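You operate a simulated robot arm through the tools that you are given. There is no shell and no other tool.

Carry out the task below with a simulated two-armed robot. There is one attempt and no reset: what you move stays moved.

JOB
Finish tumbling the two discs in the drum, then put the gold one back on the teal mat.
Fine: swing the crank till four dashes light and leave it back; brake on before you open the lid; leave the lid wide open. The silver disc must shine too; leave the pump and the discs on the mat.

Only the result counts: the job must be done as asked and must still hold three seconds after the hand-in. Knocking over, shifting, dropping, spilling or breaking anything else fails it. Lids that push on must go on centred and level and be pressed home; caps that screw on are set level and turned clockwise until they are tight.

ROBOT AND FRAMES
Two 6-joint arms with two-finger parallel grippers on one trunk that stands fixed in place. Base frame: the origin is at the foot of the trunk, x ahead of it, y to its left, z up; the work surface is at about z = 800. Readings come in mm, degrees, newtons and seconds.
The left shoulder is at [-77, 177, 832], the right one opposite. With the tool pointing down near the work surface each hand reaches from about 100 to 720 mm from the base axis, measured 20 degrees to its own side. Payload 1.57 kg a hand.
The tool frame of a hand sits at the grasp point between the pads (the TCP): z along the fingers, y along the line on which they close. The tips reach 30 mm beyond it. Largest opening 80 mm; finger width 17, thickness 12; the body of the gripper, 40 by 82 mm, starts 80 mm behind the TCP.
Orientation is told as [roll, pitch, yaw] about the base's x, y, z axes, in that order, counted from this pose: with the fingers straight down and closing along the base's y, the tool's x points along the base's -x, its y along +y and its z along -z.

CONTROLS
- The arms move only by the tool drive_tool. It takes "left_motion", "right_motion" or both (then of equal length, played together; a hand with none holds still); each is one flat list of numbers, 6 for each row, row after row: the shift along the tool's x, y, z in units of 20 mm (1.0 is 20 mm), then the turn, a rotation vector about the tool's x, y, z in units of 8 degrees (1.0 is 8 degrees). In form: [tx, ty, tz, wx, wy, wz, tx, ty, tz, wx, wy, wz, ...]. A call has 1 to 20 rows; each row shifts and turns the commanded pose from where the row before left it, along the tool's axes as they then stand. "left_hand" and "right_hand" are, for a hand that has rows, the closure, from 0 (fully open) to 1 (shut), set as the call begins (left out, the last holds). A call with a number of a shift or a turn outside -1 to 1 is refused whole. Rows are played at 5 a second. More than 50 mm and 8.6 degrees between two rows, or a gripper value outside its range, and nothing of the call is played. Where a pose cannot be reached the arm comes as near as it can. A force on the tool above 90 N (or 10 N above the force at the start of the call, whichever is more), or a blocked arm, ends the call early, and 0.2 s more pass. Each finger travels about 72 mm/s and halts on what it meets, pressing with about 23 N; the grip force reading is that of the motor and also rises with nothing between the fingers. The clock runs only during rows and for 0.2 s after the last one: add rows that do not move to give the fingers time. The reply holds the time, the measured pose of the TCP, the force on the tool along the base axes, the opening and the grip force, in the units named above and with some noise, with the torque about the TCP (base axes, N m) and any sound that the robot's microphone picked up.
- Cameras (640 x 400 px; columns grow to the right, rows downward): "scene" is now at [35.8, 32.7, 1563.3]; the picture's right is [0.37, -0.93, 0.00], its down [-0.62, -0.25, -0.74] and it looks along [0.69, 0.28, -0.67] (base axes); focal length 327 px, centre (320, 200). "left" rides on the left gripper at [72, 7, -122] in its tool frame; the picture's right is [-0.09, 1.00, 0.00], its down [-0.84, -0.08, -0.54] and it looks along [-0.54, -0.05, 0.84] (tool axes); focal length 238 px, centre (320, 200). "right" rides on the right gripper at [72, -7, -122] in its tool frame; the picture's right is [0.09, 1.00, 0.00], its down [-0.84, 0.08, -0.54] and it looks along [-0.54, 0.05, 0.84] (tool axes); focal length 238 px, centre (320, 200).
- snapshot(camera): a new picture of that camera. The clock stands still meanwhile.
- raise_lower(by): slides the trunk up (or, below 0, down) by that many mm; the arms and the scene camera ride with it, the base frame stays. It gives what a move gives, with no picture.
- head_to(pan, tilt): turns the head with the scene camera to pan (to the left, within 143 degrees either way) and tilt (down, from -29 to 69), counted from straight ahead of the robot. It gives what a move gives.
- measure_at(camera, pixels): there is no depth. For up to 12 entries [column, row, z] of the newest picture of that camera ("zoom" is the newest enlarged one), the place [x, y] in the base frame at which the ray of that pixel passes the height z, good to about 2 mm. The clock stands still meanwhile.
- enlarge(camera, box): a new picture of the part [left, top, right, bottom] of that camera's present view, enlarged. The clock stands still meanwhile.
- finish_job(): hands the job in; it is judged then, once.

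Leave the grippers open and the arms clear of the work at the hand-in unless told otherwise.

The tools are called after ">>>" as name(argument=value, ...) on one line, values as JSON. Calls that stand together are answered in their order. drive_tool: Moves the arms, as the interface text tells. Its arguments: {"type":"object","properties":{"left_motion":{"type":"array","items":{"type":"number"}},"left_hand":{"type":"number"},"right_motion":{"type":"array","items":{"type":"number"}},"right_hand":{"type":"number"}},"required":[]} The other tools are called the same way: raise_lower (by) slides the trunk up or down; head_to (pan, tilt) turns the head that bears the scene camera; snapshot (camera) takes a picture; measure_at (camera, pixels) gives the place at which the rays of pixels pass given heights; enlarge (camera, box) takes an enlarged picture of a part of a camera's view; finish_job () hands the job in.

At the start:

```text
t: 0.0
left_ee_pos: [357.9, 447.6, 1266.7]
left_orientation: [0.0, 0.0, 0.0]
left_force: [0.2, 0.1, 0.2]
left_ft_torque: [0.01, 0.02, -0.02]
left_finger_gap: 79.9
left_gripper_force: 0.1
right_ee_pos: [349.7, 9.5, 1315.1]
right_orientation: [0.0, 0.0, 0.1]
right_force: [-1.1, 0.0, -0.5]
right_ft_torque: [-0.01, -0.02, 0.0]
right_finger_gap: 80.1
right_gripper_force: 0.1
trunk travel left (down, up): [-275.0, 53.0]
head pan, tilt: [21.8, 42.2]
```

scene: 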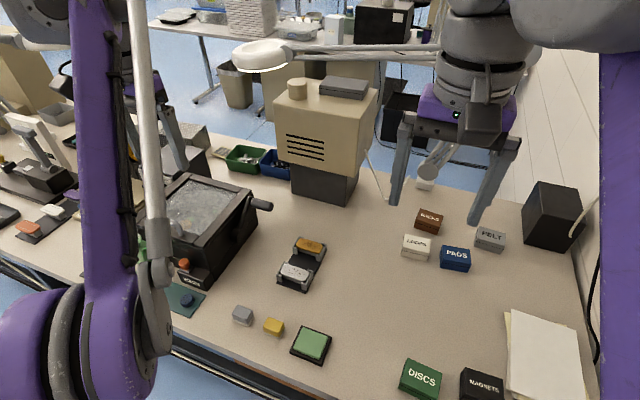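
right: 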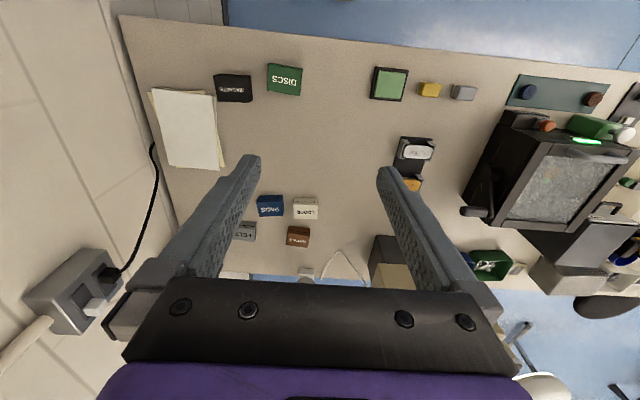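
left: 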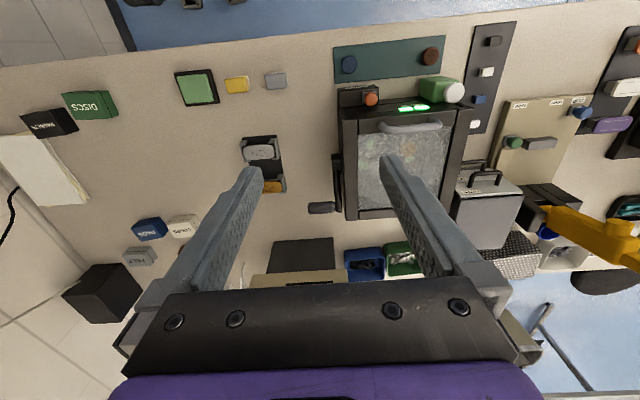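

I see a drum box with a crank at the left of the scene, a teal mat in front of it, and some small items. I'll look closer at the drum with the left camera and the scene camera.

>>> enlarge(camera="left", box=[300, 20, 520, 230])

>>> head_to(pan=45, tilt=50)

>>> snapshot(camera="scene")

```text
1.90 times, centred on (410, 125) of left
```

zoom: 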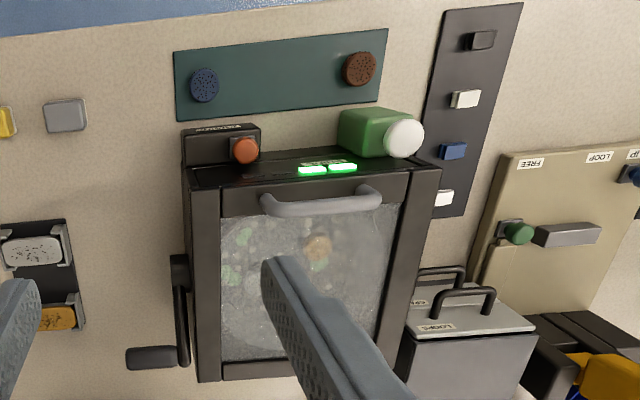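

```text
t: 0.9
left_ee_pos: [357.8, 446.2, 1267.8]
left_orientation: [0.0, 0.0, 0.0]
left_force: [-0.3, 0.6, -0.6]
left_ft_torque: [0.01, -0.03, 0.01]
left_finger_gap: 79.9
left_gripper_force: 0.2
right_ee_pos: [349.2, 11.1, 1314.0]
right_orientation: [0.1, 0.1, 0.1]
right_force: [-0.4, -0.1, -0.5]
right_ft_torque: [-0.01, 0.01, 0.0]
right_finger_gap: 80.0
right_gripper_force: 0.1
trunk travel left (down, up): [-275.0, 53.0]
head pan, tilt: [45.0, 50.0]
```

```text
taken
```

scene: 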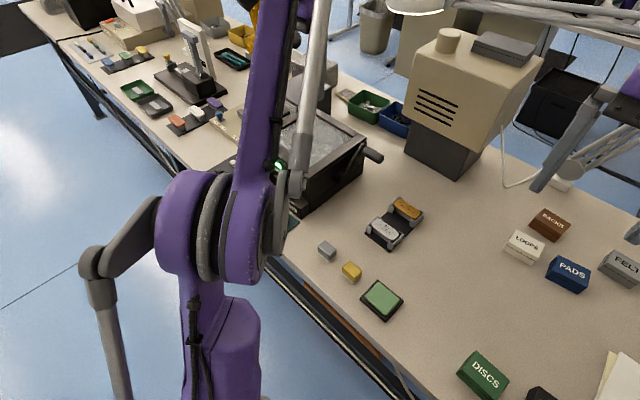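

I want rough positions of the drum parts and the small items, using the left camera picture.

>>> measure_at(camera="left", pixels=[[349, 65, 802], [430, 57, 802], [344, 110, 950], [465, 105, 950], [345, 218, 950], [320, 208, 900], [371, 99, 900], [453, 92, 900], [390, 60, 802], [262, 165, 810]])

>>> enlarge(camera="left", box=[320, 70, 480, 170])

>>> enlarge(camera="left", box=[220, 60, 380, 210])

>>> enlarge(camera="left", box=[440, 10, 640, 260])

```text
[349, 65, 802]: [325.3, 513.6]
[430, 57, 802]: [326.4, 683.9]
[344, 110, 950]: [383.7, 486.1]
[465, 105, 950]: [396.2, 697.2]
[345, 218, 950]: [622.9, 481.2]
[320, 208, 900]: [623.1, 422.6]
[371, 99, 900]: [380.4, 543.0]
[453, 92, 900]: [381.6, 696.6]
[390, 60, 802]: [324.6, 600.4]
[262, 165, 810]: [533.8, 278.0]
```

```text
4.00 times, centred on (400, 120) of left
```

zoom: 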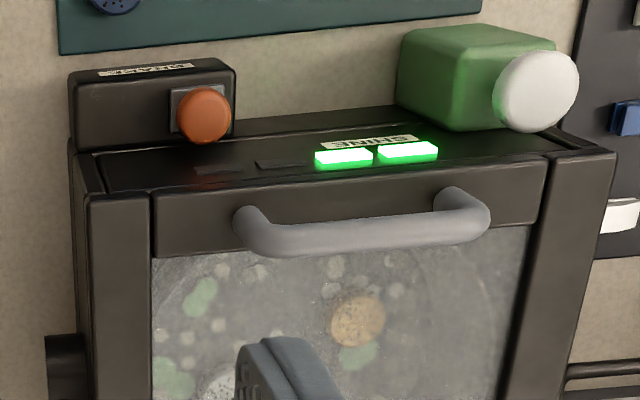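

```text
2.67 times, centred on (300, 135) of left
```

zoom: 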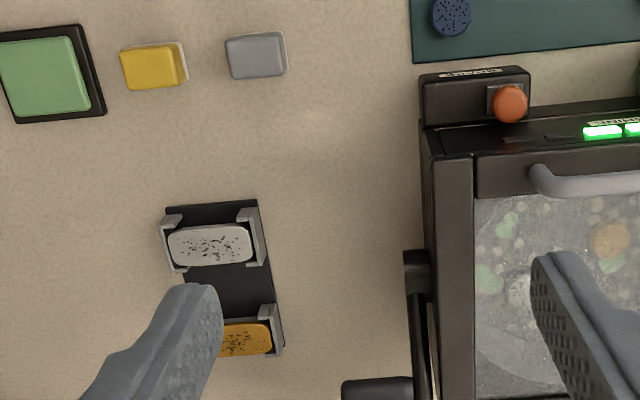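

```text
1.60 times, centred on (540, 135) of left
```

zoom: 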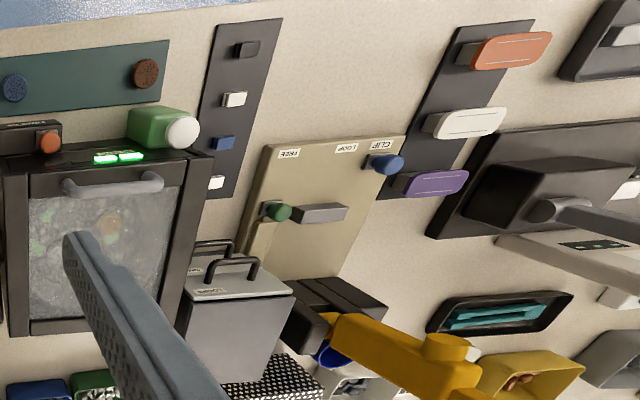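

The panel reads "SHINE" with two of four dashes lit. A "BRAKE" box with an orange knob sits front-right of the drum, and the green pump with a white knob sits front-left. I'll shift the right hand right and the left hand right too, so that the scene camera gets a clear view.

>>> drive_tool(left_motion=[0, -1, 0, 0, 0, 0, 0, -1, 0, 0, 0, 0, 0, -1, 0, 0, 0, 0, 0, -1, 0, 0, 0, 0, 0, -1, 0, 0, 0, 0, 0, -1, 0, 0, 0, 0, 0, -1, 0, 0, 0, 0, 0, -1, 0, 0, 0, 0, 0, -1, 0, 0, 0, 0, 0, -1, 0, 0, 0, 0], right_motion=[0, -1, 0, 0, 0, 0, 0, -1, 0, 0, 0, 0, 0, -1, 0, 0, 0, 0, 0, -1, 0, 0, 0, 0, 0, -1, 0, 0, 0, 0, 0, -1, 0, 0, 0, 0, 0, -1, 0, 0, 0, 0, 0, -1, 0, 0, 0, 0, 0, -1, 0, 0, 0, 0, 0, -1, 0, 0, 0, 0])

>>> snapshot(camera="scene")

>>> snapshot(camera="left")

```text
t: 3.1
left_ee_pos: [358.0, 246.0, 1267.5]
left_orientation: [0.0, 0.1, 0.0]
left_force: [0.5, 0.6, -0.8]
left_ft_torque: [-0.02, -0.03, 0.02]
left_finger_gap: 79.9
left_gripper_force: 0.0
right_ee_pos: [350.3, -191.5, 1316.1]
right_orientation: [0.1, -0.1, -0.1]
right_force: [0.6, -0.2, 0.6]
right_ft_torque: [0.0, -0.04, 0.01]
right_finger_gap: 80.0
right_gripper_force: 0.1
trunk travel left (down, up): [-275.0, 53.0]
head pan, tilt: [45.0, 50.0]
```

```text
taken
```

scene: 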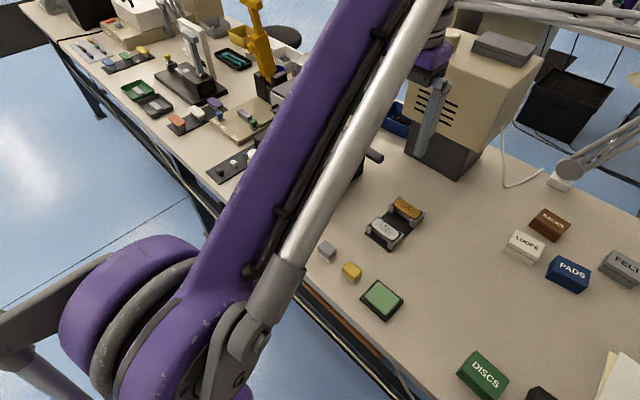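

```text
taken
```

left: 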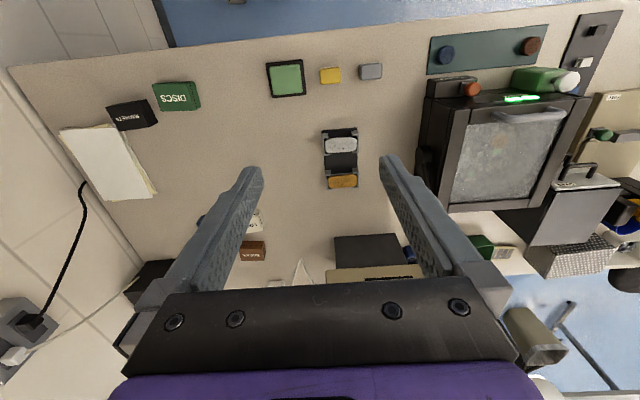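

The arm still blocks the view. I'll lower the left hand over the empty table region to drop its elbow.

>>> drive_tool(left_motion=[0, 0, 1, 0, 0, 0, 0, 0, 1, 0, 0, 0, 0, 0, 1, 0, 0, 0, 0, 0, 1, 0, 0, 0, 0, 0, 1, 0, 0, 0, 0, 0, 1, 0, 0, 0, 0, 0, 1, 0, 0, 0, 0, 0, 1, 0, 0, 0, 0, 0, 1, 0, 0, 0, 0, 0, 1, 0, 0, 0])

>>> head_to(pan=45, tilt=45)

>>> snapshot(camera="scene")

>>> snapshot(camera="left")

```text
t: 5.3
left_ee_pos: [357.8, 245.9, 1065.9]
left_orientation: [-0.1, 0.1, 0.0]
left_force: [0.2, -0.2, -0.1]
left_ft_torque: [0.02, 0.01, 0.04]
left_finger_gap: 80.1
left_gripper_force: 0.1
right_ee_pos: [351.0, -189.7, 1316.4]
right_orientation: [0.0, 0.1, 0.0]
right_force: [0.0, 0.2, 0.3]
right_ft_torque: [0.02, -0.01, 0.02]
right_finger_gap: 80.0
right_gripper_force: 0.0
trunk travel left (down, up): [-275.0, 53.0]
head pan, tilt: [45.0, 50.0]
```

```text
t: 5.9
left_ee_pos: [357.4, 245.9, 1066.8]
left_orientation: [0.0, -0.1, 0.1]
left_force: [0.0, 0.2, 0.0]
left_ft_torque: [-0.02, 0.05, 0.03]
left_finger_gap: 80.0
left_gripper_force: 0.0
right_ee_pos: [350.0, -189.1, 1315.8]
right_orientation: [-0.1, 0.0, 0.0]
right_force: [-0.2, 0.5, 1.2]
right_ft_torque: [-0.02, 0.02, 0.0]
right_finger_gap: 80.3
right_gripper_force: 0.1
trunk travel left (down, up): [-275.0, 53.0]
head pan, tilt: [45.0, 45.0]
```

```text
taken
```

scene: 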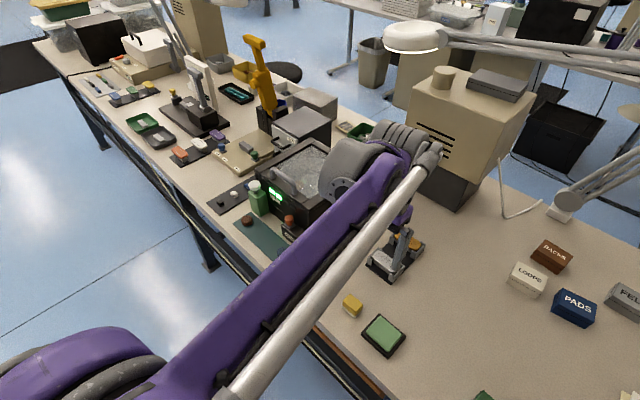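

```text
taken
```

left: 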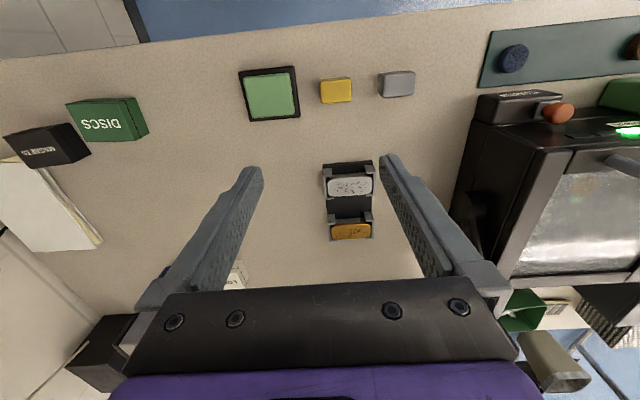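

Better. I'll move the left hand further right so the scene camera sees the drum clearly.

>>> drive_tool(left_motion=[1, -1, 0, 0, 0, 0, 1, -1, 0, 0, 0, 0, 1, -1, 0, 0, 0, 0, 0, -1, 0, 0, 0, 0, 0, -1, 0, 0, 0, 0, 0, -1, 0, 0, 0, 0, 0, -1, 0, 0, 0, 0, 0, -1, 0, 0, 0, 0])

>>> snapshot(camera="scene")

>>> enlarge(camera="scene", box=[200, 110, 440, 260])

```text
t: 7.7
left_ee_pos: [298.6, 86.3, 1068.3]
left_orientation: [0.0, 0.1, 0.1]
left_force: [-0.5, 0.2, -0.3]
left_ft_torque: [-0.01, 0.01, 0.0]
left_finger_gap: 79.7
left_gripper_force: 0.0
right_ee_pos: [350.3, -190.0, 1316.8]
right_orientation: [0.0, 0.0, 0.0]
right_force: [0.2, 1.0, 0.1]
right_ft_torque: [0.01, 0.0, 0.01]
right_finger_gap: 80.0
right_gripper_force: 0.0
trunk travel left (down, up): [-275.0, 53.0]
head pan, tilt: [45.0, 45.0]
```

```text
taken
```

scene: 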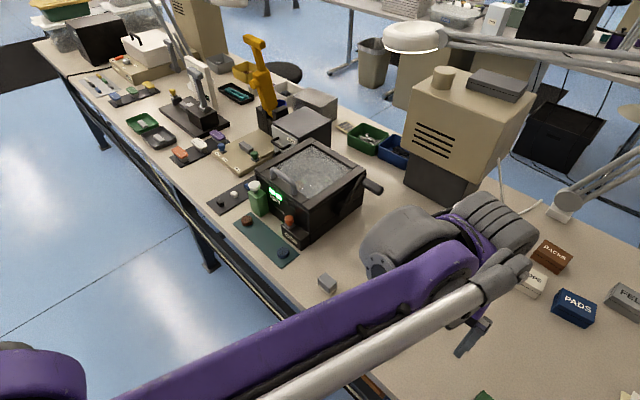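

```text
2.67 times, centred on (320, 185) of scene
```

zoom: 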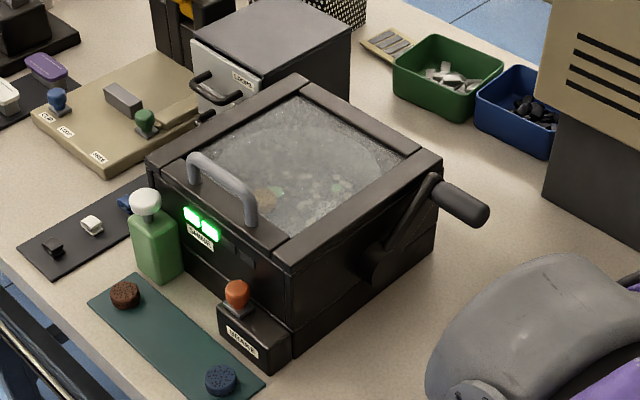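

Now I see it well: the glass lid has a handle at the near side, the crank is on the right side with its knob at the far top, and the brake box has an orange knob. I'll enlarge the details.

>>> enlarge(camera="scene", box=[270, 200, 330, 250])

>>> enlarge(camera="scene", box=[310, 160, 400, 240])

>>> measure_at(camera="scene", pixels=[[289, 220, 860], [284, 215, 860], [375, 186, 900], [375, 186, 950], [366, 181, 930], [343, 204, 880], [271, 168, 970], [294, 190, 970], [256, 175, 950], [308, 200, 960], [366, 170, 950]])

```text
8.00 times, centred on (300, 225) of scene
```

zoom: 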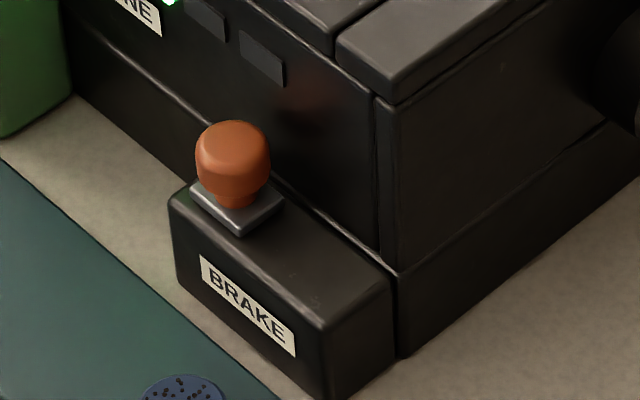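

```text
5.00 times, centred on (355, 200) of scene
```

zoom: 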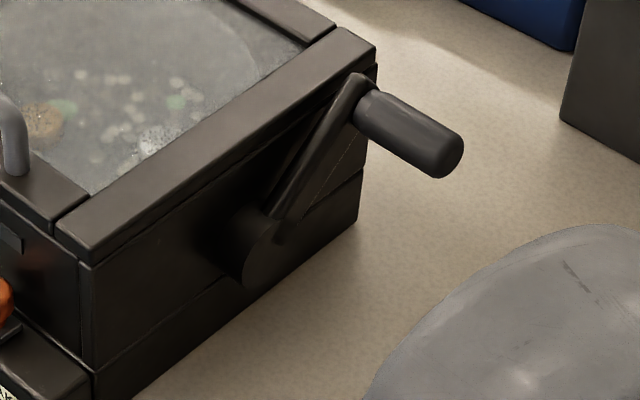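

```text
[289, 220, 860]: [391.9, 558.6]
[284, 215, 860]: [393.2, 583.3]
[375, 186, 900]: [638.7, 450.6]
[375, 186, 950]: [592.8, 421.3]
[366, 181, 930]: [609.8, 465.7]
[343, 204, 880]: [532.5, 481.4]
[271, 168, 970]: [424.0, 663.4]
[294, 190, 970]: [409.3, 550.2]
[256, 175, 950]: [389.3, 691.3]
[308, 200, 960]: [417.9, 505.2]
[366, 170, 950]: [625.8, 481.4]
```

From two views I get: crank knob near (592, 423, 948), brake knob near (385, 548, 873). Next I move the left hand up and toward the drum's right side, then yaw it by 90° so its camera faces the drum.

>>> drive_tool(left_motion=[-0.7, 0.94, -0.4, 0, 0, 0, -0.7, 0.94, -0.4, 0, 0, 0, -0.7, 0.94, -0.4, 0, 0, 0, -0.7, 0.94, -0.4, 0, 0, 0, -0.7, 0.94, -0.4, 0, 0, 0, -0.7, 0.94, -0.4, 0, 0, 0, -0.7, 0.94, -0.4, 0, 0, 0, -0.7, 0.94, -0.4, 0, 0, 0, -0.7, 0.94, -0.4, 0, 0, 0, -0.7, 0.94, -0.4, 0, 0, 0, -0.7, 0.94, -0.4, 0, 0, 0, -0.7, 0.94, -0.4, 0, 0, 0])

>>> drive_tool(left_motion=[0, 0, 0, 0, 0, -1, 0, 0, 0, 0, 0, -1, 0, 0, 0, 0, 0, -1, 0, 0, 0, 0, 0, -1, 0, 0, 0, 0, 0, -1, 0, 0, 0, 0, 0, -1, 0, 0, 0, 0, 0, -1, 0, 0, 0, 0, 0, -1, 0, 0, 0, 0, 0, -1, 0, 0, 0, 0, 0, -1, 0, 0, 0, 0, 0, -1, 0, 0, 0, 0, 0, -0.25])

>>> snapshot(camera="left")

>>> snapshot(camera="scene")

```text
t: 10.3
left_ee_pos: [464.9, 313.6, 1163.1]
left_orientation: [0.0, 0.0, 0.0]
left_force: [0.7, 0.2, -0.3]
left_ft_torque: [-0.01, 0.0, -0.01]
left_finger_gap: 80.3
left_gripper_force: 0.0
right_ee_pos: [351.2, -188.8, 1316.8]
right_orientation: [0.1, -0.1, 0.0]
right_force: [-0.5, -0.6, -0.8]
right_ft_torque: [0.03, 0.01, -0.02]
right_finger_gap: 79.9
right_gripper_force: 0.1
trunk travel left (down, up): [-275.0, 53.0]
head pan, tilt: [45.0, 45.0]
```

```text
t: 12.9
left_ee_pos: [466.6, 312.6, 1163.1]
left_orientation: [0.0, -0.1, 90.1]
left_force: [-0.3, 0.3, 0.6]
left_ft_torque: [0.01, 0.0, -0.03]
left_finger_gap: 79.9
left_gripper_force: 0.1
right_ee_pos: [349.5, -190.3, 1315.9]
right_orientation: [0.0, 0.0, 0.0]
right_force: [0.1, -0.2, -0.1]
right_ft_torque: [0.04, -0.01, 0.02]
right_finger_gap: 80.2
right_gripper_force: 0.0
trunk travel left (down, up): [-275.0, 53.0]
head pan, tilt: [45.0, 45.0]
```

```text
taken
```

left: 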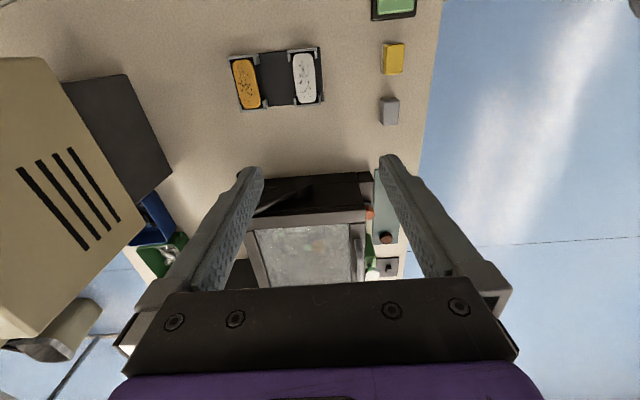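

```text
taken
```

scene: 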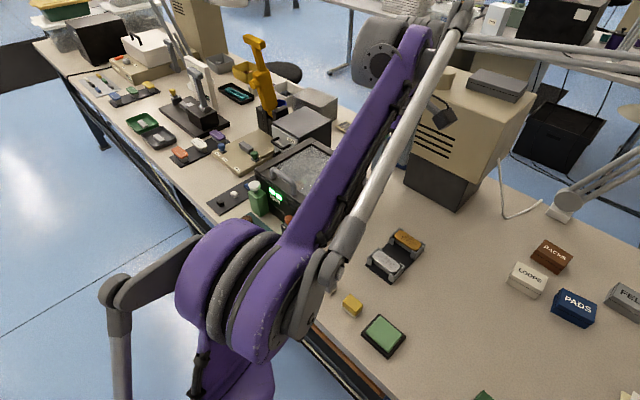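

The hand camera now faces the drum from its right side. I'll enlarge to find the crank and the knob.

>>> enlarge(camera="left", box=[220, 150, 420, 290])

```text
2.86 times, centred on (320, 220) of left
```

zoom: 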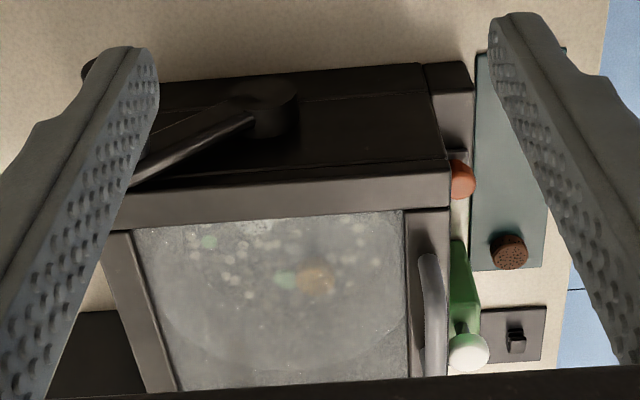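

The knob is hidden behind a finger. I'll move the hand along +x (tool -y) over the knob's x to see it between the fingers.

>>> drive_tool(left_motion=[0, -0.9, 0, 0, 0, 0, 0, -0.9, 0, 0, 0, 0, 0, -0.9, 0, 0, 0, 0, 0, -0.9, 0, 0, 0, 0, 0, -0.9, 0, 0, 0, 0, 0, -0.9, 0, 0, 0, 0, 0, -0.9, 0, 0, 0, 0])

>>> snapshot(camera="left")

>>> snapshot(camera="scene")

```text
t: 14.5
left_ee_pos: [553.3, 314.0, 1160.0]
left_orientation: [0.0, -0.1, 90.0]
left_force: [1.3, -0.5, 0.0]
left_ft_torque: [-0.01, -0.01, -0.02]
left_finger_gap: 79.8
left_gripper_force: 0.2
left hand out of reach, approached as far as the arm can: row 5, 6, 7
right_ee_pos: [351.1, -188.7, 1317.0]
right_orientation: [0.0, 0.0, 0.0]
right_force: [0.0, 0.1, -0.9]
right_ft_torque: [-0.03, -0.01, 0.01]
right_finger_gap: 80.3
right_gripper_force: 0.1
trunk travel left (down, up): [-275.0, 53.0]
head pan, tilt: [45.0, 45.0]
```

```text
taken
```

left: 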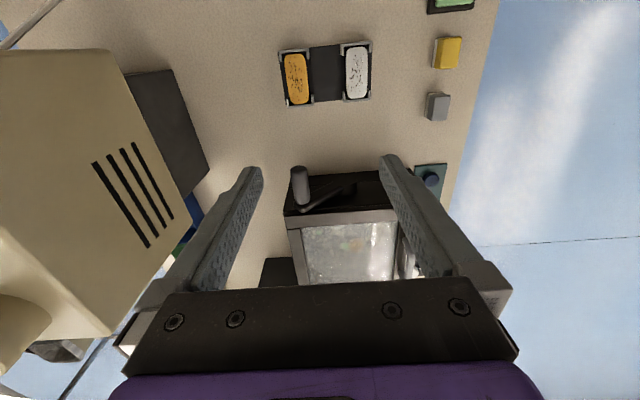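

```text
taken
```

scene: 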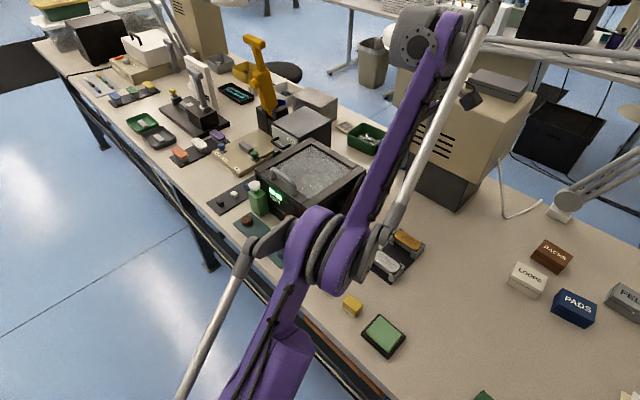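

The knob is now visible at about (300, 185). I'll measure it at two heights.

>>> enlarge(camera="left", box=[260, 140, 420, 260])

>>> measure_at(camera="left", pixels=[[298, 172, 950], [303, 203, 950], [298, 172, 930], [303, 203, 930], [298, 172, 970], [303, 203, 970]])

```text
3.33 times, centred on (340, 200) of left
```

zoom: 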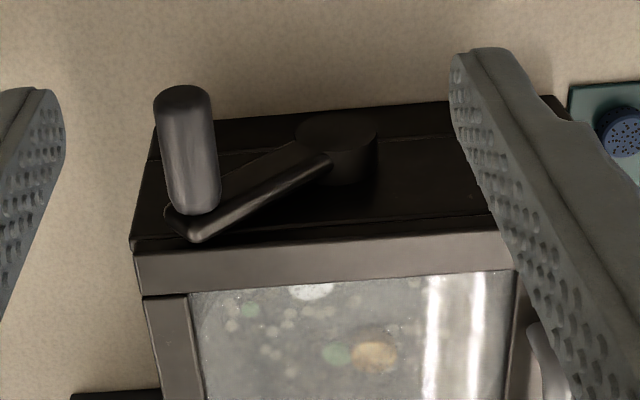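

```text
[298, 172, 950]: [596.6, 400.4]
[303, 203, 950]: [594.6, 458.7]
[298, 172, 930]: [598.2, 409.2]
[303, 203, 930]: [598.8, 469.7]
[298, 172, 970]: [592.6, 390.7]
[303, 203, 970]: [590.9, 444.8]
```

The knob spans y ≈ 395–455 at x ≈ 595, z ≈ 950. Next I measure the hub, frame corners, and brake from this view.

>>> measure_at(camera="left", pixels=[[344.5, 180.5, 900], [344.5, 180.5, 870], [285, 215, 950], [398, 212, 950], [285, 215, 970], [300, 186, 950]])

>>> measure_at(camera="scene", pixels=[[256, 176, 950], [270, 166, 970], [256, 176, 980], [270, 200, 900]])

```text
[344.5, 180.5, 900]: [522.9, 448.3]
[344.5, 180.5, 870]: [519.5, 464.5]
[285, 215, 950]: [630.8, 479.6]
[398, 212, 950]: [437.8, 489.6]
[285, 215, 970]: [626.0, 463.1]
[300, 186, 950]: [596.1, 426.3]
```

```text
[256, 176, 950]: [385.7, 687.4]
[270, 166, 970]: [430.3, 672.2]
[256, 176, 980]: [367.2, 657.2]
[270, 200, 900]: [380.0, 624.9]
```

Hub is near (520, 464, 870), knob near (595, 425, 950), so the radius is about 110. I'll lower the hand to z≈1060 to regain reach and check its pose.

>>> drive_tool(left_motion=[0, 0, 1, 0, 0, 0, 0, 0, 1, 0, 0, 0, 0, 0, 1, 0, 0, 0, 0, 0, 1, 0, 0, 0, 0, 0, 1, 0, 0, 0], left_hand=0.5)

```text
t: 15.7
left_ee_pos: [552.1, 314.6, 1060.7]
left_orientation: [0.0, 0.0, 90.0]
left_force: [0.0, -0.4, 0.6]
left_ft_torque: [0.01, 0.03, 0.02]
left_finger_gap: 40.0
left_gripper_force: 0.1
right_ee_pos: [350.4, -190.8, 1316.6]
right_orientation: [0.1, 0.0, 0.0]
right_force: [0.0, -1.0, 0.4]
right_ft_torque: [-0.01, 0.0, 0.03]
right_finger_gap: 80.0
right_gripper_force: 0.2
trunk travel left (down, up): [-275.0, 53.0]
head pan, tilt: [45.0, 45.0]
```

The hand holds a 40 mm gap at (552, 314.6, 1060.7). I now move +43 in x and +108 in y over the knob, staying at this height.

>>> drive_tool(left_motion=[-0.9, -0.36, 0, 0, 0, 0, -0.9, -0.36, 0, 0, 0, 0, -0.9, -0.36, 0, 0, 0, 0, -0.9, -0.36, 0, 0, 0, 0, -0.9, -0.36, 0, 0, 0, 0, -0.9, -0.36, 0, 0, 0, 0])

>>> snapshot(camera="left")

```text
t: 17.1
left_ee_pos: [584.5, 419.0, 1052.5]
left_orientation: [-0.1, 0.0, 90.0]
left_force: [0.3, 1.0, -0.5]
left_ft_torque: [-0.01, 0.0, 0.04]
left_finger_gap: 40.1
left_gripper_force: 0.0
left hand out of reach, approached as far as the arm can: row 6
right_ee_pos: [350.2, -188.6, 1317.0]
right_orientation: [-0.1, 0.0, -0.2]
right_force: [0.2, 0.3, 0.3]
right_ft_torque: [0.02, -0.02, -0.01]
right_finger_gap: 79.7
right_gripper_force: 0.1
trunk travel left (down, up): [-275.0, 53.0]
head pan, tilt: [45.0, 45.0]
```

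```text
taken
```

left: 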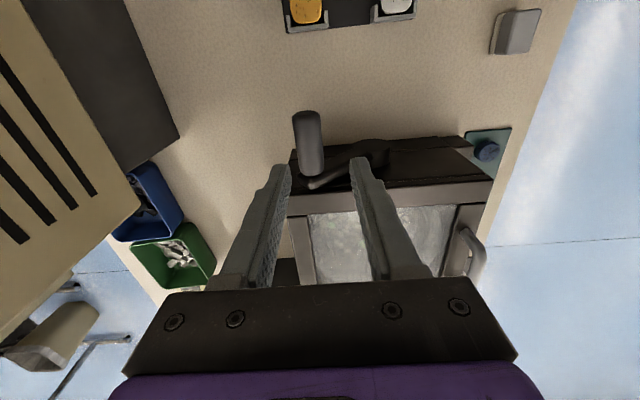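

Reach is limited at this height. I'll re-measure the knob from this nearer view, at columns around 307, rows 115–172.

>>> measure_at(camera="left", pixels=[[305, 118, 950], [308, 143, 950], [313, 170, 950], [296, 143, 950], [322, 143, 950], [308, 143, 960]])

>>> drive_tool(left_motion=[0, 0, 1, 0, 0, 0, 0, -0.55, 0.4, 0, 0, 0])

```text
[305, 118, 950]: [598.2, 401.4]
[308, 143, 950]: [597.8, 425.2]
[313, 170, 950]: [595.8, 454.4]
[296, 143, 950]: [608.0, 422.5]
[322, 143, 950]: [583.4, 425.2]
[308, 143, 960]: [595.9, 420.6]
```

```text
t: 17.7
left_ee_pos: [595.2, 419.1, 1024.5]
left_orientation: [0.0, 0.0, 90.0]
left_force: [-0.1, -0.1, 0.2]
left_ft_torque: [-0.02, 0.01, 0.02]
left_finger_gap: 39.7
left_gripper_force: 0.1
right_ee_pos: [351.6, -189.6, 1315.1]
right_orientation: [0.0, 0.1, 0.0]
right_force: [0.5, -0.6, -0.4]
right_ft_torque: [-0.01, 0.01, 0.06]
right_finger_gap: 80.1
right_gripper_force: 0.1
trunk travel left (down, up): [-275.0, 53.0]
head pan, tilt: [45.0, 45.0]
```

The hand is at (595, 419), and the knob centre is x≈596, 24 mm wide, so it fits the 40 mm gap. I'll descend to z≈952 so that the fingers straddle the knob.

>>> drive_tool(left_motion=[0, -0.05, 0.9, 0, 0, 0, 0, 0, 0.9, 0, 0, 0, 0, 0, 0.9, 0, 0, 0, 0, 0, 0.9, 0, 0, 0])

>>> snapshot(camera="left")

>>> snapshot(camera="scene")

```text
t: 18.7
left_ee_pos: [595.8, 417.0, 950.8]
left_orientation: [0.0, 0.1, 90.0]
left_force: [0.0, 0.1, -0.2]
left_ft_torque: [-0.01, 0.0, 0.04]
left_finger_gap: 40.0
left_gripper_force: 0.0
right_ee_pos: [351.0, -188.9, 1316.4]
right_orientation: [0.1, 0.0, 0.1]
right_force: [0.3, -0.2, 0.2]
right_ft_torque: [0.0, 0.02, -0.01]
right_finger_gap: 79.8
right_gripper_force: 0.1
trunk travel left (down, up): [-275.0, 53.0]
head pan, tilt: [45.0, 45.0]
```

```text
taken
```

left: 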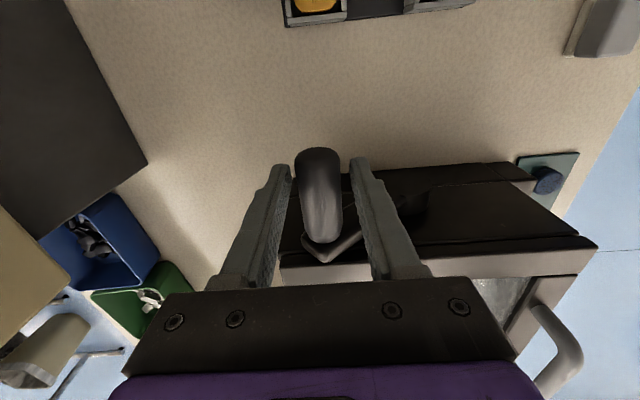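

```text
taken
```

scene: 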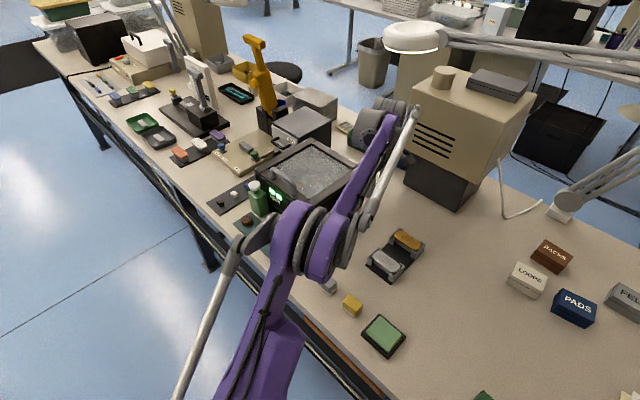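

The fingers straddle the knob. I'll try the swing along the arc toward the front, three small rows first, watching force and sound.

>>> drive_tool(left_motion=[0, 0.585, -0.495, 0, 0, 0, 0, 0.655, -0.405, 0, 0, 0, 0, 0.7, -0.315, 0, 0, 0])

>>> snapshot(camera="left")

```text
t: 19.5
left_ee_pos: [555.4, 418.8, 975.1]
left_orientation: [0.0, 0.0, 89.9]
left_force: [1.0, -0.5, 2.2]
left_ft_torque: [-0.04, -0.12, -0.07]
left_finger_gap: 40.4
left_gripper_force: 0.3
right_ee_pos: [349.7, -190.5, 1316.8]
right_orientation: [-0.1, -0.1, 0.0]
right_force: [-0.2, 0.6, -0.2]
right_ft_torque: [0.02, 0.02, 0.01]
right_finger_gap: 79.8
right_gripper_force: 0.0
trunk travel left (down, up): [-275.0, 53.0]
head pan, tilt: [45.0, 45.0]
```

```text
taken
```

left: 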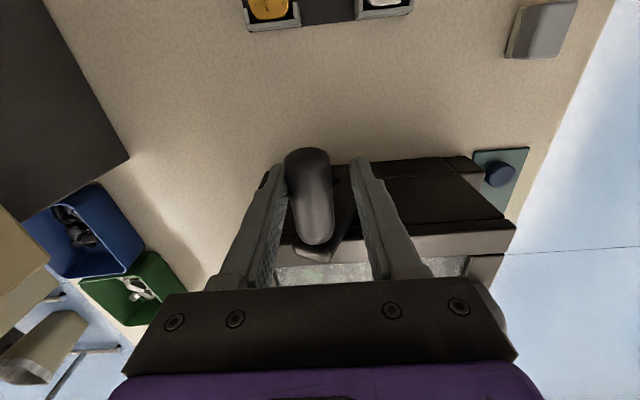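

The knob follows with a small force. I'll continue along the arc to the front.

>>> drive_tool(left_motion=[0, 0.735, -0.21, 0, 0, 0, 0, 0.76, -0.1, 0, 0, 0, 0, 0.77, 0, 0, 0, 0, 0, 0.76, 0.1, 0, 0, 0, 0, 0.735, 0.21, 0, 0, 0, 0, 0.7, 0.31, 0, 0, 0])

>>> snapshot(camera="left")

>>> enlarge(camera="scene", box=[220, 130, 420, 260])

```text
t: 20.9
left_ee_pos: [468.8, 417.6, 970.3]
left_orientation: [0.0, -0.1, 90.0]
left_force: [-0.7, 0.9, -0.7]
left_ft_torque: [-0.01, 0.03, -0.02]
left_finger_gap: 39.7
left_gripper_force: 0.1
right_ee_pos: [350.2, -190.5, 1316.4]
right_orientation: [0.0, 0.0, 0.0]
right_force: [0.6, 0.4, 0.2]
right_ft_torque: [0.01, 0.0, 0.04]
right_finger_gap: 79.7
right_gripper_force: 0.1
trunk travel left (down, up): [-275.0, 53.0]
head pan, tilt: [45.0, 45.0]
```

```text
taken
```

left: 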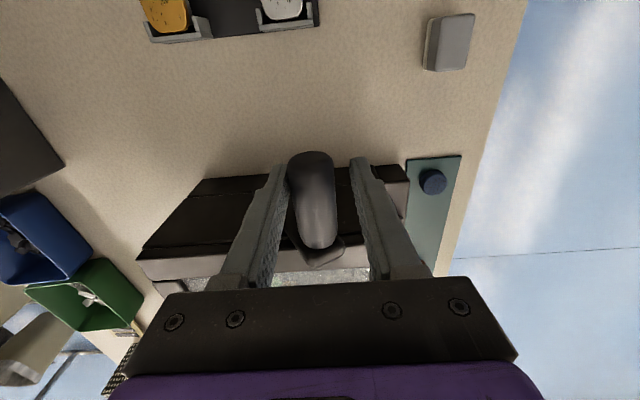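

```text
3.08 times, centred on (320, 195) of scene
```

zoom: 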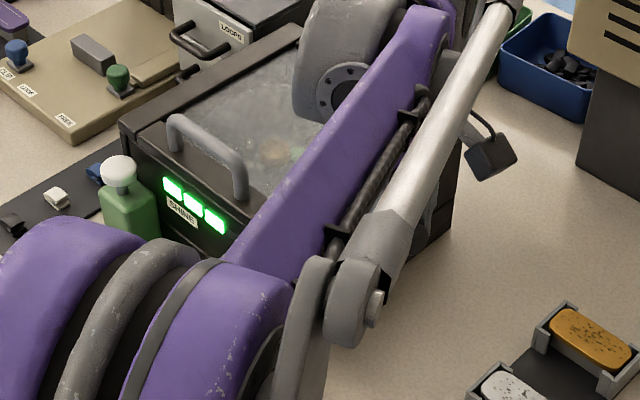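

A third dash is lit now. I swing the knob back along the arc, and expect the fourth dash to light.

>>> drive_tool(left_motion=[0, -0.7, -0.31, 0, 0, 0, 0, -0.735, -0.21, 0, 0, 0, 0, -0.76, -0.1, 0, 0, 0, 0, -0.77, 0, 0, 0, 0, 0, -0.76, 0.1, 0, 0, 0, 0, -0.735, 0.21, 0, 0, 0, 0, -0.7, 0.31, 0, 0, 0, 0, -0.65, 0.4, 0, 0, 0])

>>> snapshot(camera="left")

>>> enlarge(camera="scene", box=[220, 130, 420, 260])

```text
t: 22.7
left_ee_pos: [584.4, 417.2, 963.2]
left_orientation: [0.1, 0.0, 90.0]
left_force: [0.5, -0.4, -0.5]
left_ft_torque: [-0.02, -0.02, 0.0]
left_finger_gap: 40.0
left_gripper_force: 0.0
right_ee_pos: [351.4, -190.0, 1316.5]
right_orientation: [0.0, -0.2, 0.0]
right_force: [0.2, 0.4, -0.6]
right_ft_torque: [0.0, 0.0, 0.0]
right_finger_gap: 79.9
right_gripper_force: 0.1
trunk travel left (down, up): [-275.0, 53.0]
head pan, tilt: [45.0, 45.0]
```

```text
taken
```

left: 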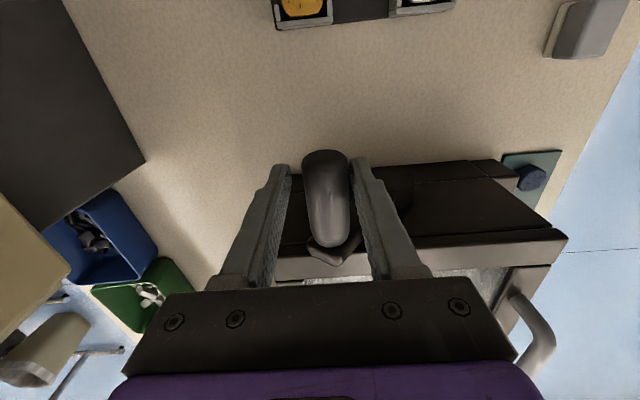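

```text
3.08 times, centred on (320, 195) of scene
```

zoom: 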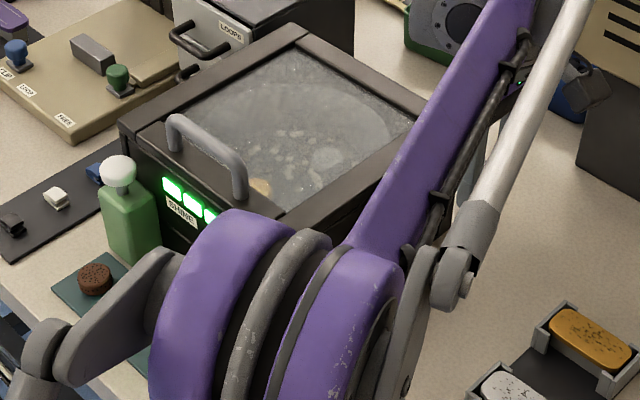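

The knob isn't fully back yet (about x 576). I'll push on 20 mm more and down 13 mm, in small rows.

>>> drive_tool(left_motion=[0, -0.35, 0.25, 0, 0, 0, 0, -0.35, 0.3, 0, 0, 0, 0, -0.3, 0.3, 0, 0, 0])

>>> snapshot(camera="left")

>>> enlarge(camera="scene", box=[220, 130, 420, 260])

```text
t: 23.5
left_ee_pos: [603.9, 417.8, 945.6]
left_orientation: [0.0, 0.0, 90.0]
left_force: [-5.2, -0.1, 3.1]
left_ft_torque: [0.04, 0.07, 0.03]
left_finger_gap: 44.0
left_gripper_force: 2.5
right_ee_pos: [349.2, -190.8, 1316.5]
right_orientation: [-0.1, 0.0, 0.0]
right_force: [-0.1, 0.1, 0.2]
right_ft_torque: [0.03, -0.03, -0.02]
right_finger_gap: 80.1
right_gripper_force: 0.1
trunk travel left (down, up): [-275.0, 53.0]
head pan, tilt: [45.0, 45.0]
```

```text
taken
```

left: 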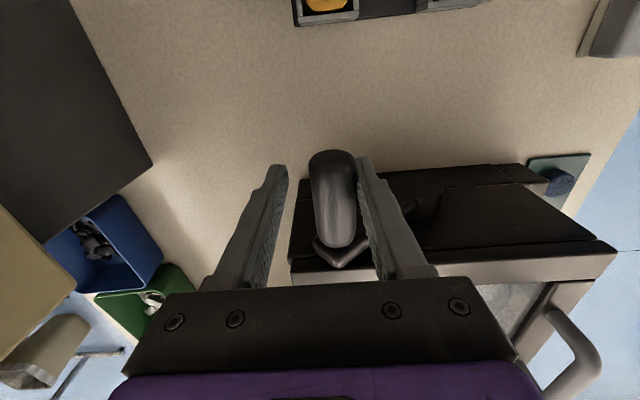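

```text
3.08 times, centred on (320, 195) of scene
```

zoom: 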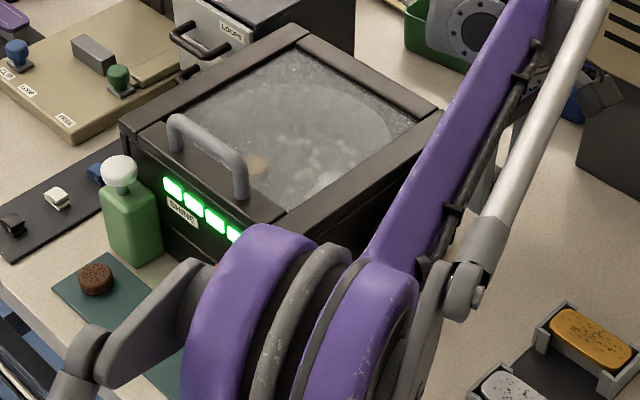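

Four dashes are lit and the crank sits against its back stop. I'll open the fingers, rise clear of the knob, then pull back.

>>> drive_tool(left_motion=[0, 0.4, 0, 0, 0, 0, 0, 0, 0, 0, 0, 0, 0, 0, 0, 0, 0, 0, 0, 0, -1, 0, 0, 0, 0, 0, -1, 0, 0, 0, 0, 0, -1, 0, 0, 0, 0, 0.5, -1, 0, 0, 0, 0, 0.5, -1, 0, 0, 0, 0, 0.5, -1, 0, 0, 0, 0, 0.5, -1, 0, 0, 0], left_hand=0)

>>> snapshot(camera="left")

>>> snapshot(camera="scene")

```text
t: 25.7
left_ee_pos: [558.1, 418.8, 1086.9]
left_orientation: [0.0, 0.0, 90.0]
left_force: [0.1, 0.2, 0.4]
left_ft_torque: [0.01, -0.02, 0.0]
left_finger_gap: 80.1
left_gripper_force: 0.0
right_ee_pos: [350.5, -189.6, 1315.9]
right_orientation: [-0.1, 0.0, 0.0]
right_force: [-0.1, 0.1, -0.3]
right_ft_torque: [-0.04, 0.01, 0.03]
right_finger_gap: 80.3
right_gripper_force: 0.1
trunk travel left (down, up): [-275.0, 53.0]
head pan, tilt: [45.0, 45.0]
```

```text
taken
```

left: 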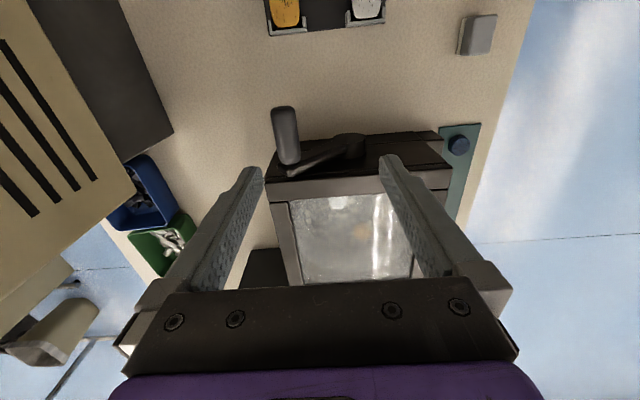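

```text
taken
```

scene: 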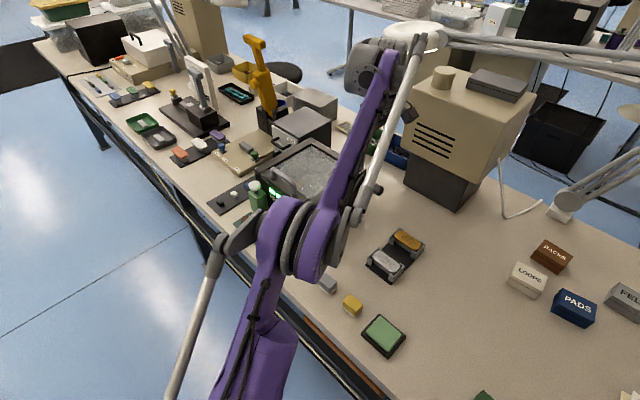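

Now I go back toward the near side of the drum to look at the brake box. First I translate to about (250, 548, 1120), then turn yaw back to 0.

>>> drive_tool(left_motion=[-0.41, 0.96, -0.12, 0, 0, 0, -0.41, 0.96, -0.12, 0, 0, 0, -0.41, 0.96, -0.12, 0, 0, 0, -0.41, 0.96, -0.12, 0, 0, 0, -0.41, 0.96, -0.12, 0, 0, 0, -0.41, 0.96, -0.12, 0, 0, 0, -0.41, 0.96, -0.12, 0, 0, 0, -0.41, 0.96, -0.12, 0, 0, 0, -0.41, 0.96, -0.12, 0, 0, 0, -0.41, 0.96, -0.12, 0, 0, 0, -0.41, 0.96, -0.12, 0, 0, 0, -0.41, 0.96, -0.12, 0, 0, 0, -0.41, 0.96, -0.12, 0, 0, 0, -0.41, 0.96, -0.12, 0, 0, 0, -0.41, 0.96, -0.12, 0, 0, 0, -0.41, 0.96, -0.12, 0, 0, 0])

>>> drive_tool(left_motion=[0, 0, 0, 0, 0, 1, 0, 0, 0, 0, 0, 1, 0, 0, 0, 0, 0, 1, 0, 0, 0, 0, 0, 1, 0, 0, 0, 0, 0, 1, 0, 0, 0, 0, 0, 1, 0, 0, 0, 0, 0, 1, 0, 0, 0, 0, 0, 1, 0, 0, 0, 0, 0, 1, 0, 0, 0, 0, 0, 1, 0, 0, 0, 0, 0, 1, 0, 0, 0, 0, 0, 0.25])

>>> snapshot(camera="left")

>>> snapshot(camera="scene")

```text
t: 29.1
left_ee_pos: [248.1, 549.9, 1123.0]
left_orientation: [0.0, 0.0, 90.0]
left_force: [0.6, 0.1, -0.6]
left_ft_torque: [0.02, -0.02, 0.01]
left_finger_gap: 79.8
left_gripper_force: 0.1
right_ee_pos: [350.1, -189.8, 1316.4]
right_orientation: [0.0, 0.0, 0.0]
right_force: [-0.1, -0.3, 0.7]
right_ft_torque: [-0.02, 0.0, 0.01]
right_finger_gap: 80.1
right_gripper_force: 0.0
trunk travel left (down, up): [-275.0, 53.0]
head pan, tilt: [45.0, 45.0]
```

```text
t: 31.7
left_ee_pos: [249.9, 549.2, 1124.3]
left_orientation: [0.0, 0.0, -0.1]
left_force: [-0.1, 0.1, 0.9]
left_ft_torque: [-0.02, -0.05, 0.01]
left_finger_gap: 80.4
left_gripper_force: 0.2
right_ee_pos: [351.2, -190.1, 1315.9]
right_orientation: [0.0, 0.0, 0.1]
right_force: [-0.9, 0.7, 0.0]
right_ft_torque: [0.05, 0.01, -0.01]
right_finger_gap: 80.2
right_gripper_force: 0.1
trunk travel left (down, up): [-275.0, 53.0]
head pan, tilt: [45.0, 45.0]
```

```text
taken
```

left: 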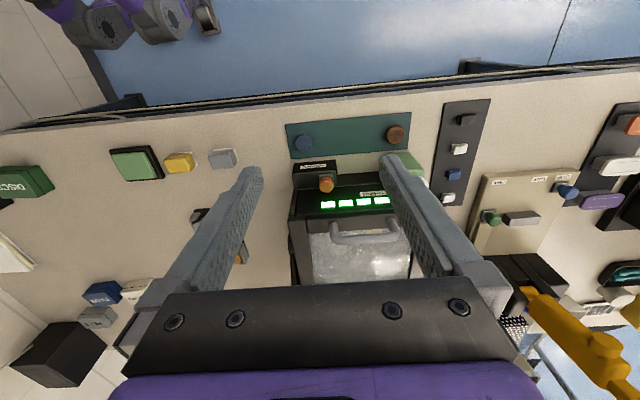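

```text
taken
```

scene: 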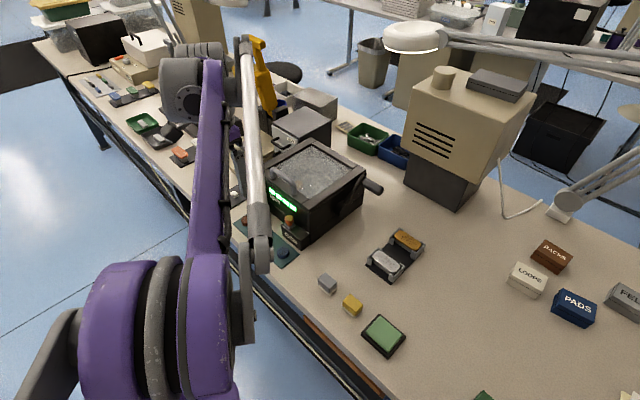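

All four dashes are confirmed lit. I'll enlarge around the brake at (320, 180).

>>> enlarge(camera="left", box=[280, 110, 420, 220])

>>> measure_at(camera="left", pixels=[[326, 184, 860], [326, 184, 880], [326, 192, 840]])

>>> enlarge(camera="scene", box=[265, 190, 325, 250])

```text
3.64 times, centred on (350, 165) of left
```

zoom: 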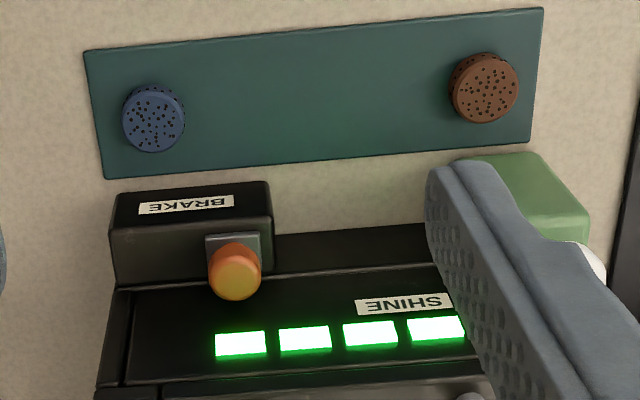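

```text
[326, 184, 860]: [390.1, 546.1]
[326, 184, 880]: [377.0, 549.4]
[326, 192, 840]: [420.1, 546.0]
```

```text
6.67 times, centred on (295, 220) of scene
```

zoom: 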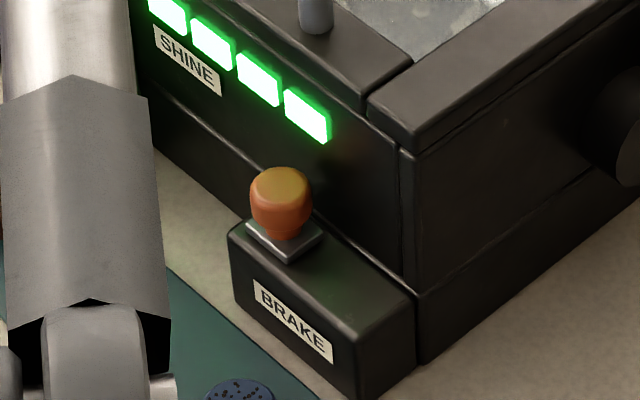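

I need the drum front face, lid edge, and lid handle positions for clearance. I'll measure the matching points in both views.

>>> measure_at(camera="left", pixels=[[289.6, 215.8, 940], [289.6, 215.8, 970], [332, 234, 980], [332, 234, 1000], [365, 239, 980], [309, 176, 850], [354, 173, 850], [324, 163, 850]])

>>> measure_at(camera="scene", pixels=[[302.5, 205.8, 940], [302.5, 205.8, 970], [293, 185, 980], [293, 185, 1000], [281.5, 224.5, 850], [301, 239, 850], [309.3, 235, 850], [294, 224.5, 850]])

>>> enlarge(camera="left", box=[270, 160, 440, 290])

>>> enlarge(camera="scene", box=[255, 130, 385, 230])

```text
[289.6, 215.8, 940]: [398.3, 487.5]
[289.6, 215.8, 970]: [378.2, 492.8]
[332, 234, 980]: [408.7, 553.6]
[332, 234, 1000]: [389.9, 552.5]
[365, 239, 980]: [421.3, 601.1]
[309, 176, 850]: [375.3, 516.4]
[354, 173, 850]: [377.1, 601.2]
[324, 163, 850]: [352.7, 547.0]
```

```text
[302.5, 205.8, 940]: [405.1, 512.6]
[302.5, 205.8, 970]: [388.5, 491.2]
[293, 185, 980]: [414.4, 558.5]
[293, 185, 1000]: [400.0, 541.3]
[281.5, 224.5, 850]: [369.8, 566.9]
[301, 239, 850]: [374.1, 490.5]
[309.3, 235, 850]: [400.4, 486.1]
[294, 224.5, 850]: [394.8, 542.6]
```

```text
3.08 times, centred on (355, 225) of left
```

zoom: 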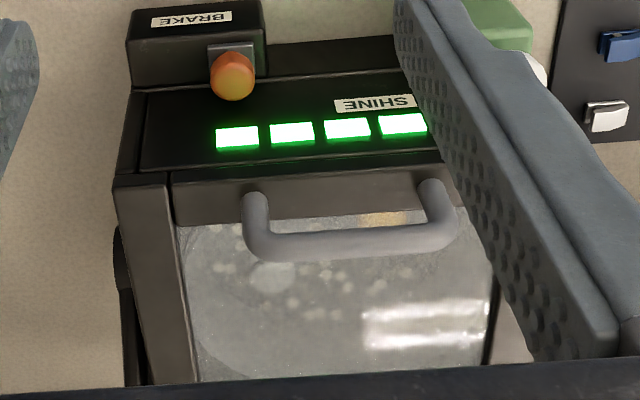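

```text
4.00 times, centred on (320, 180) of scene
```

zoom: 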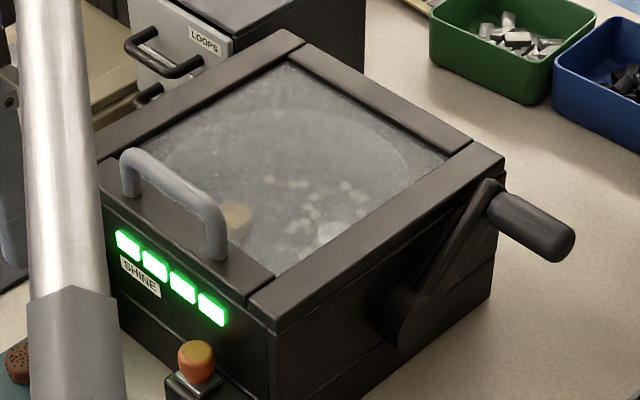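

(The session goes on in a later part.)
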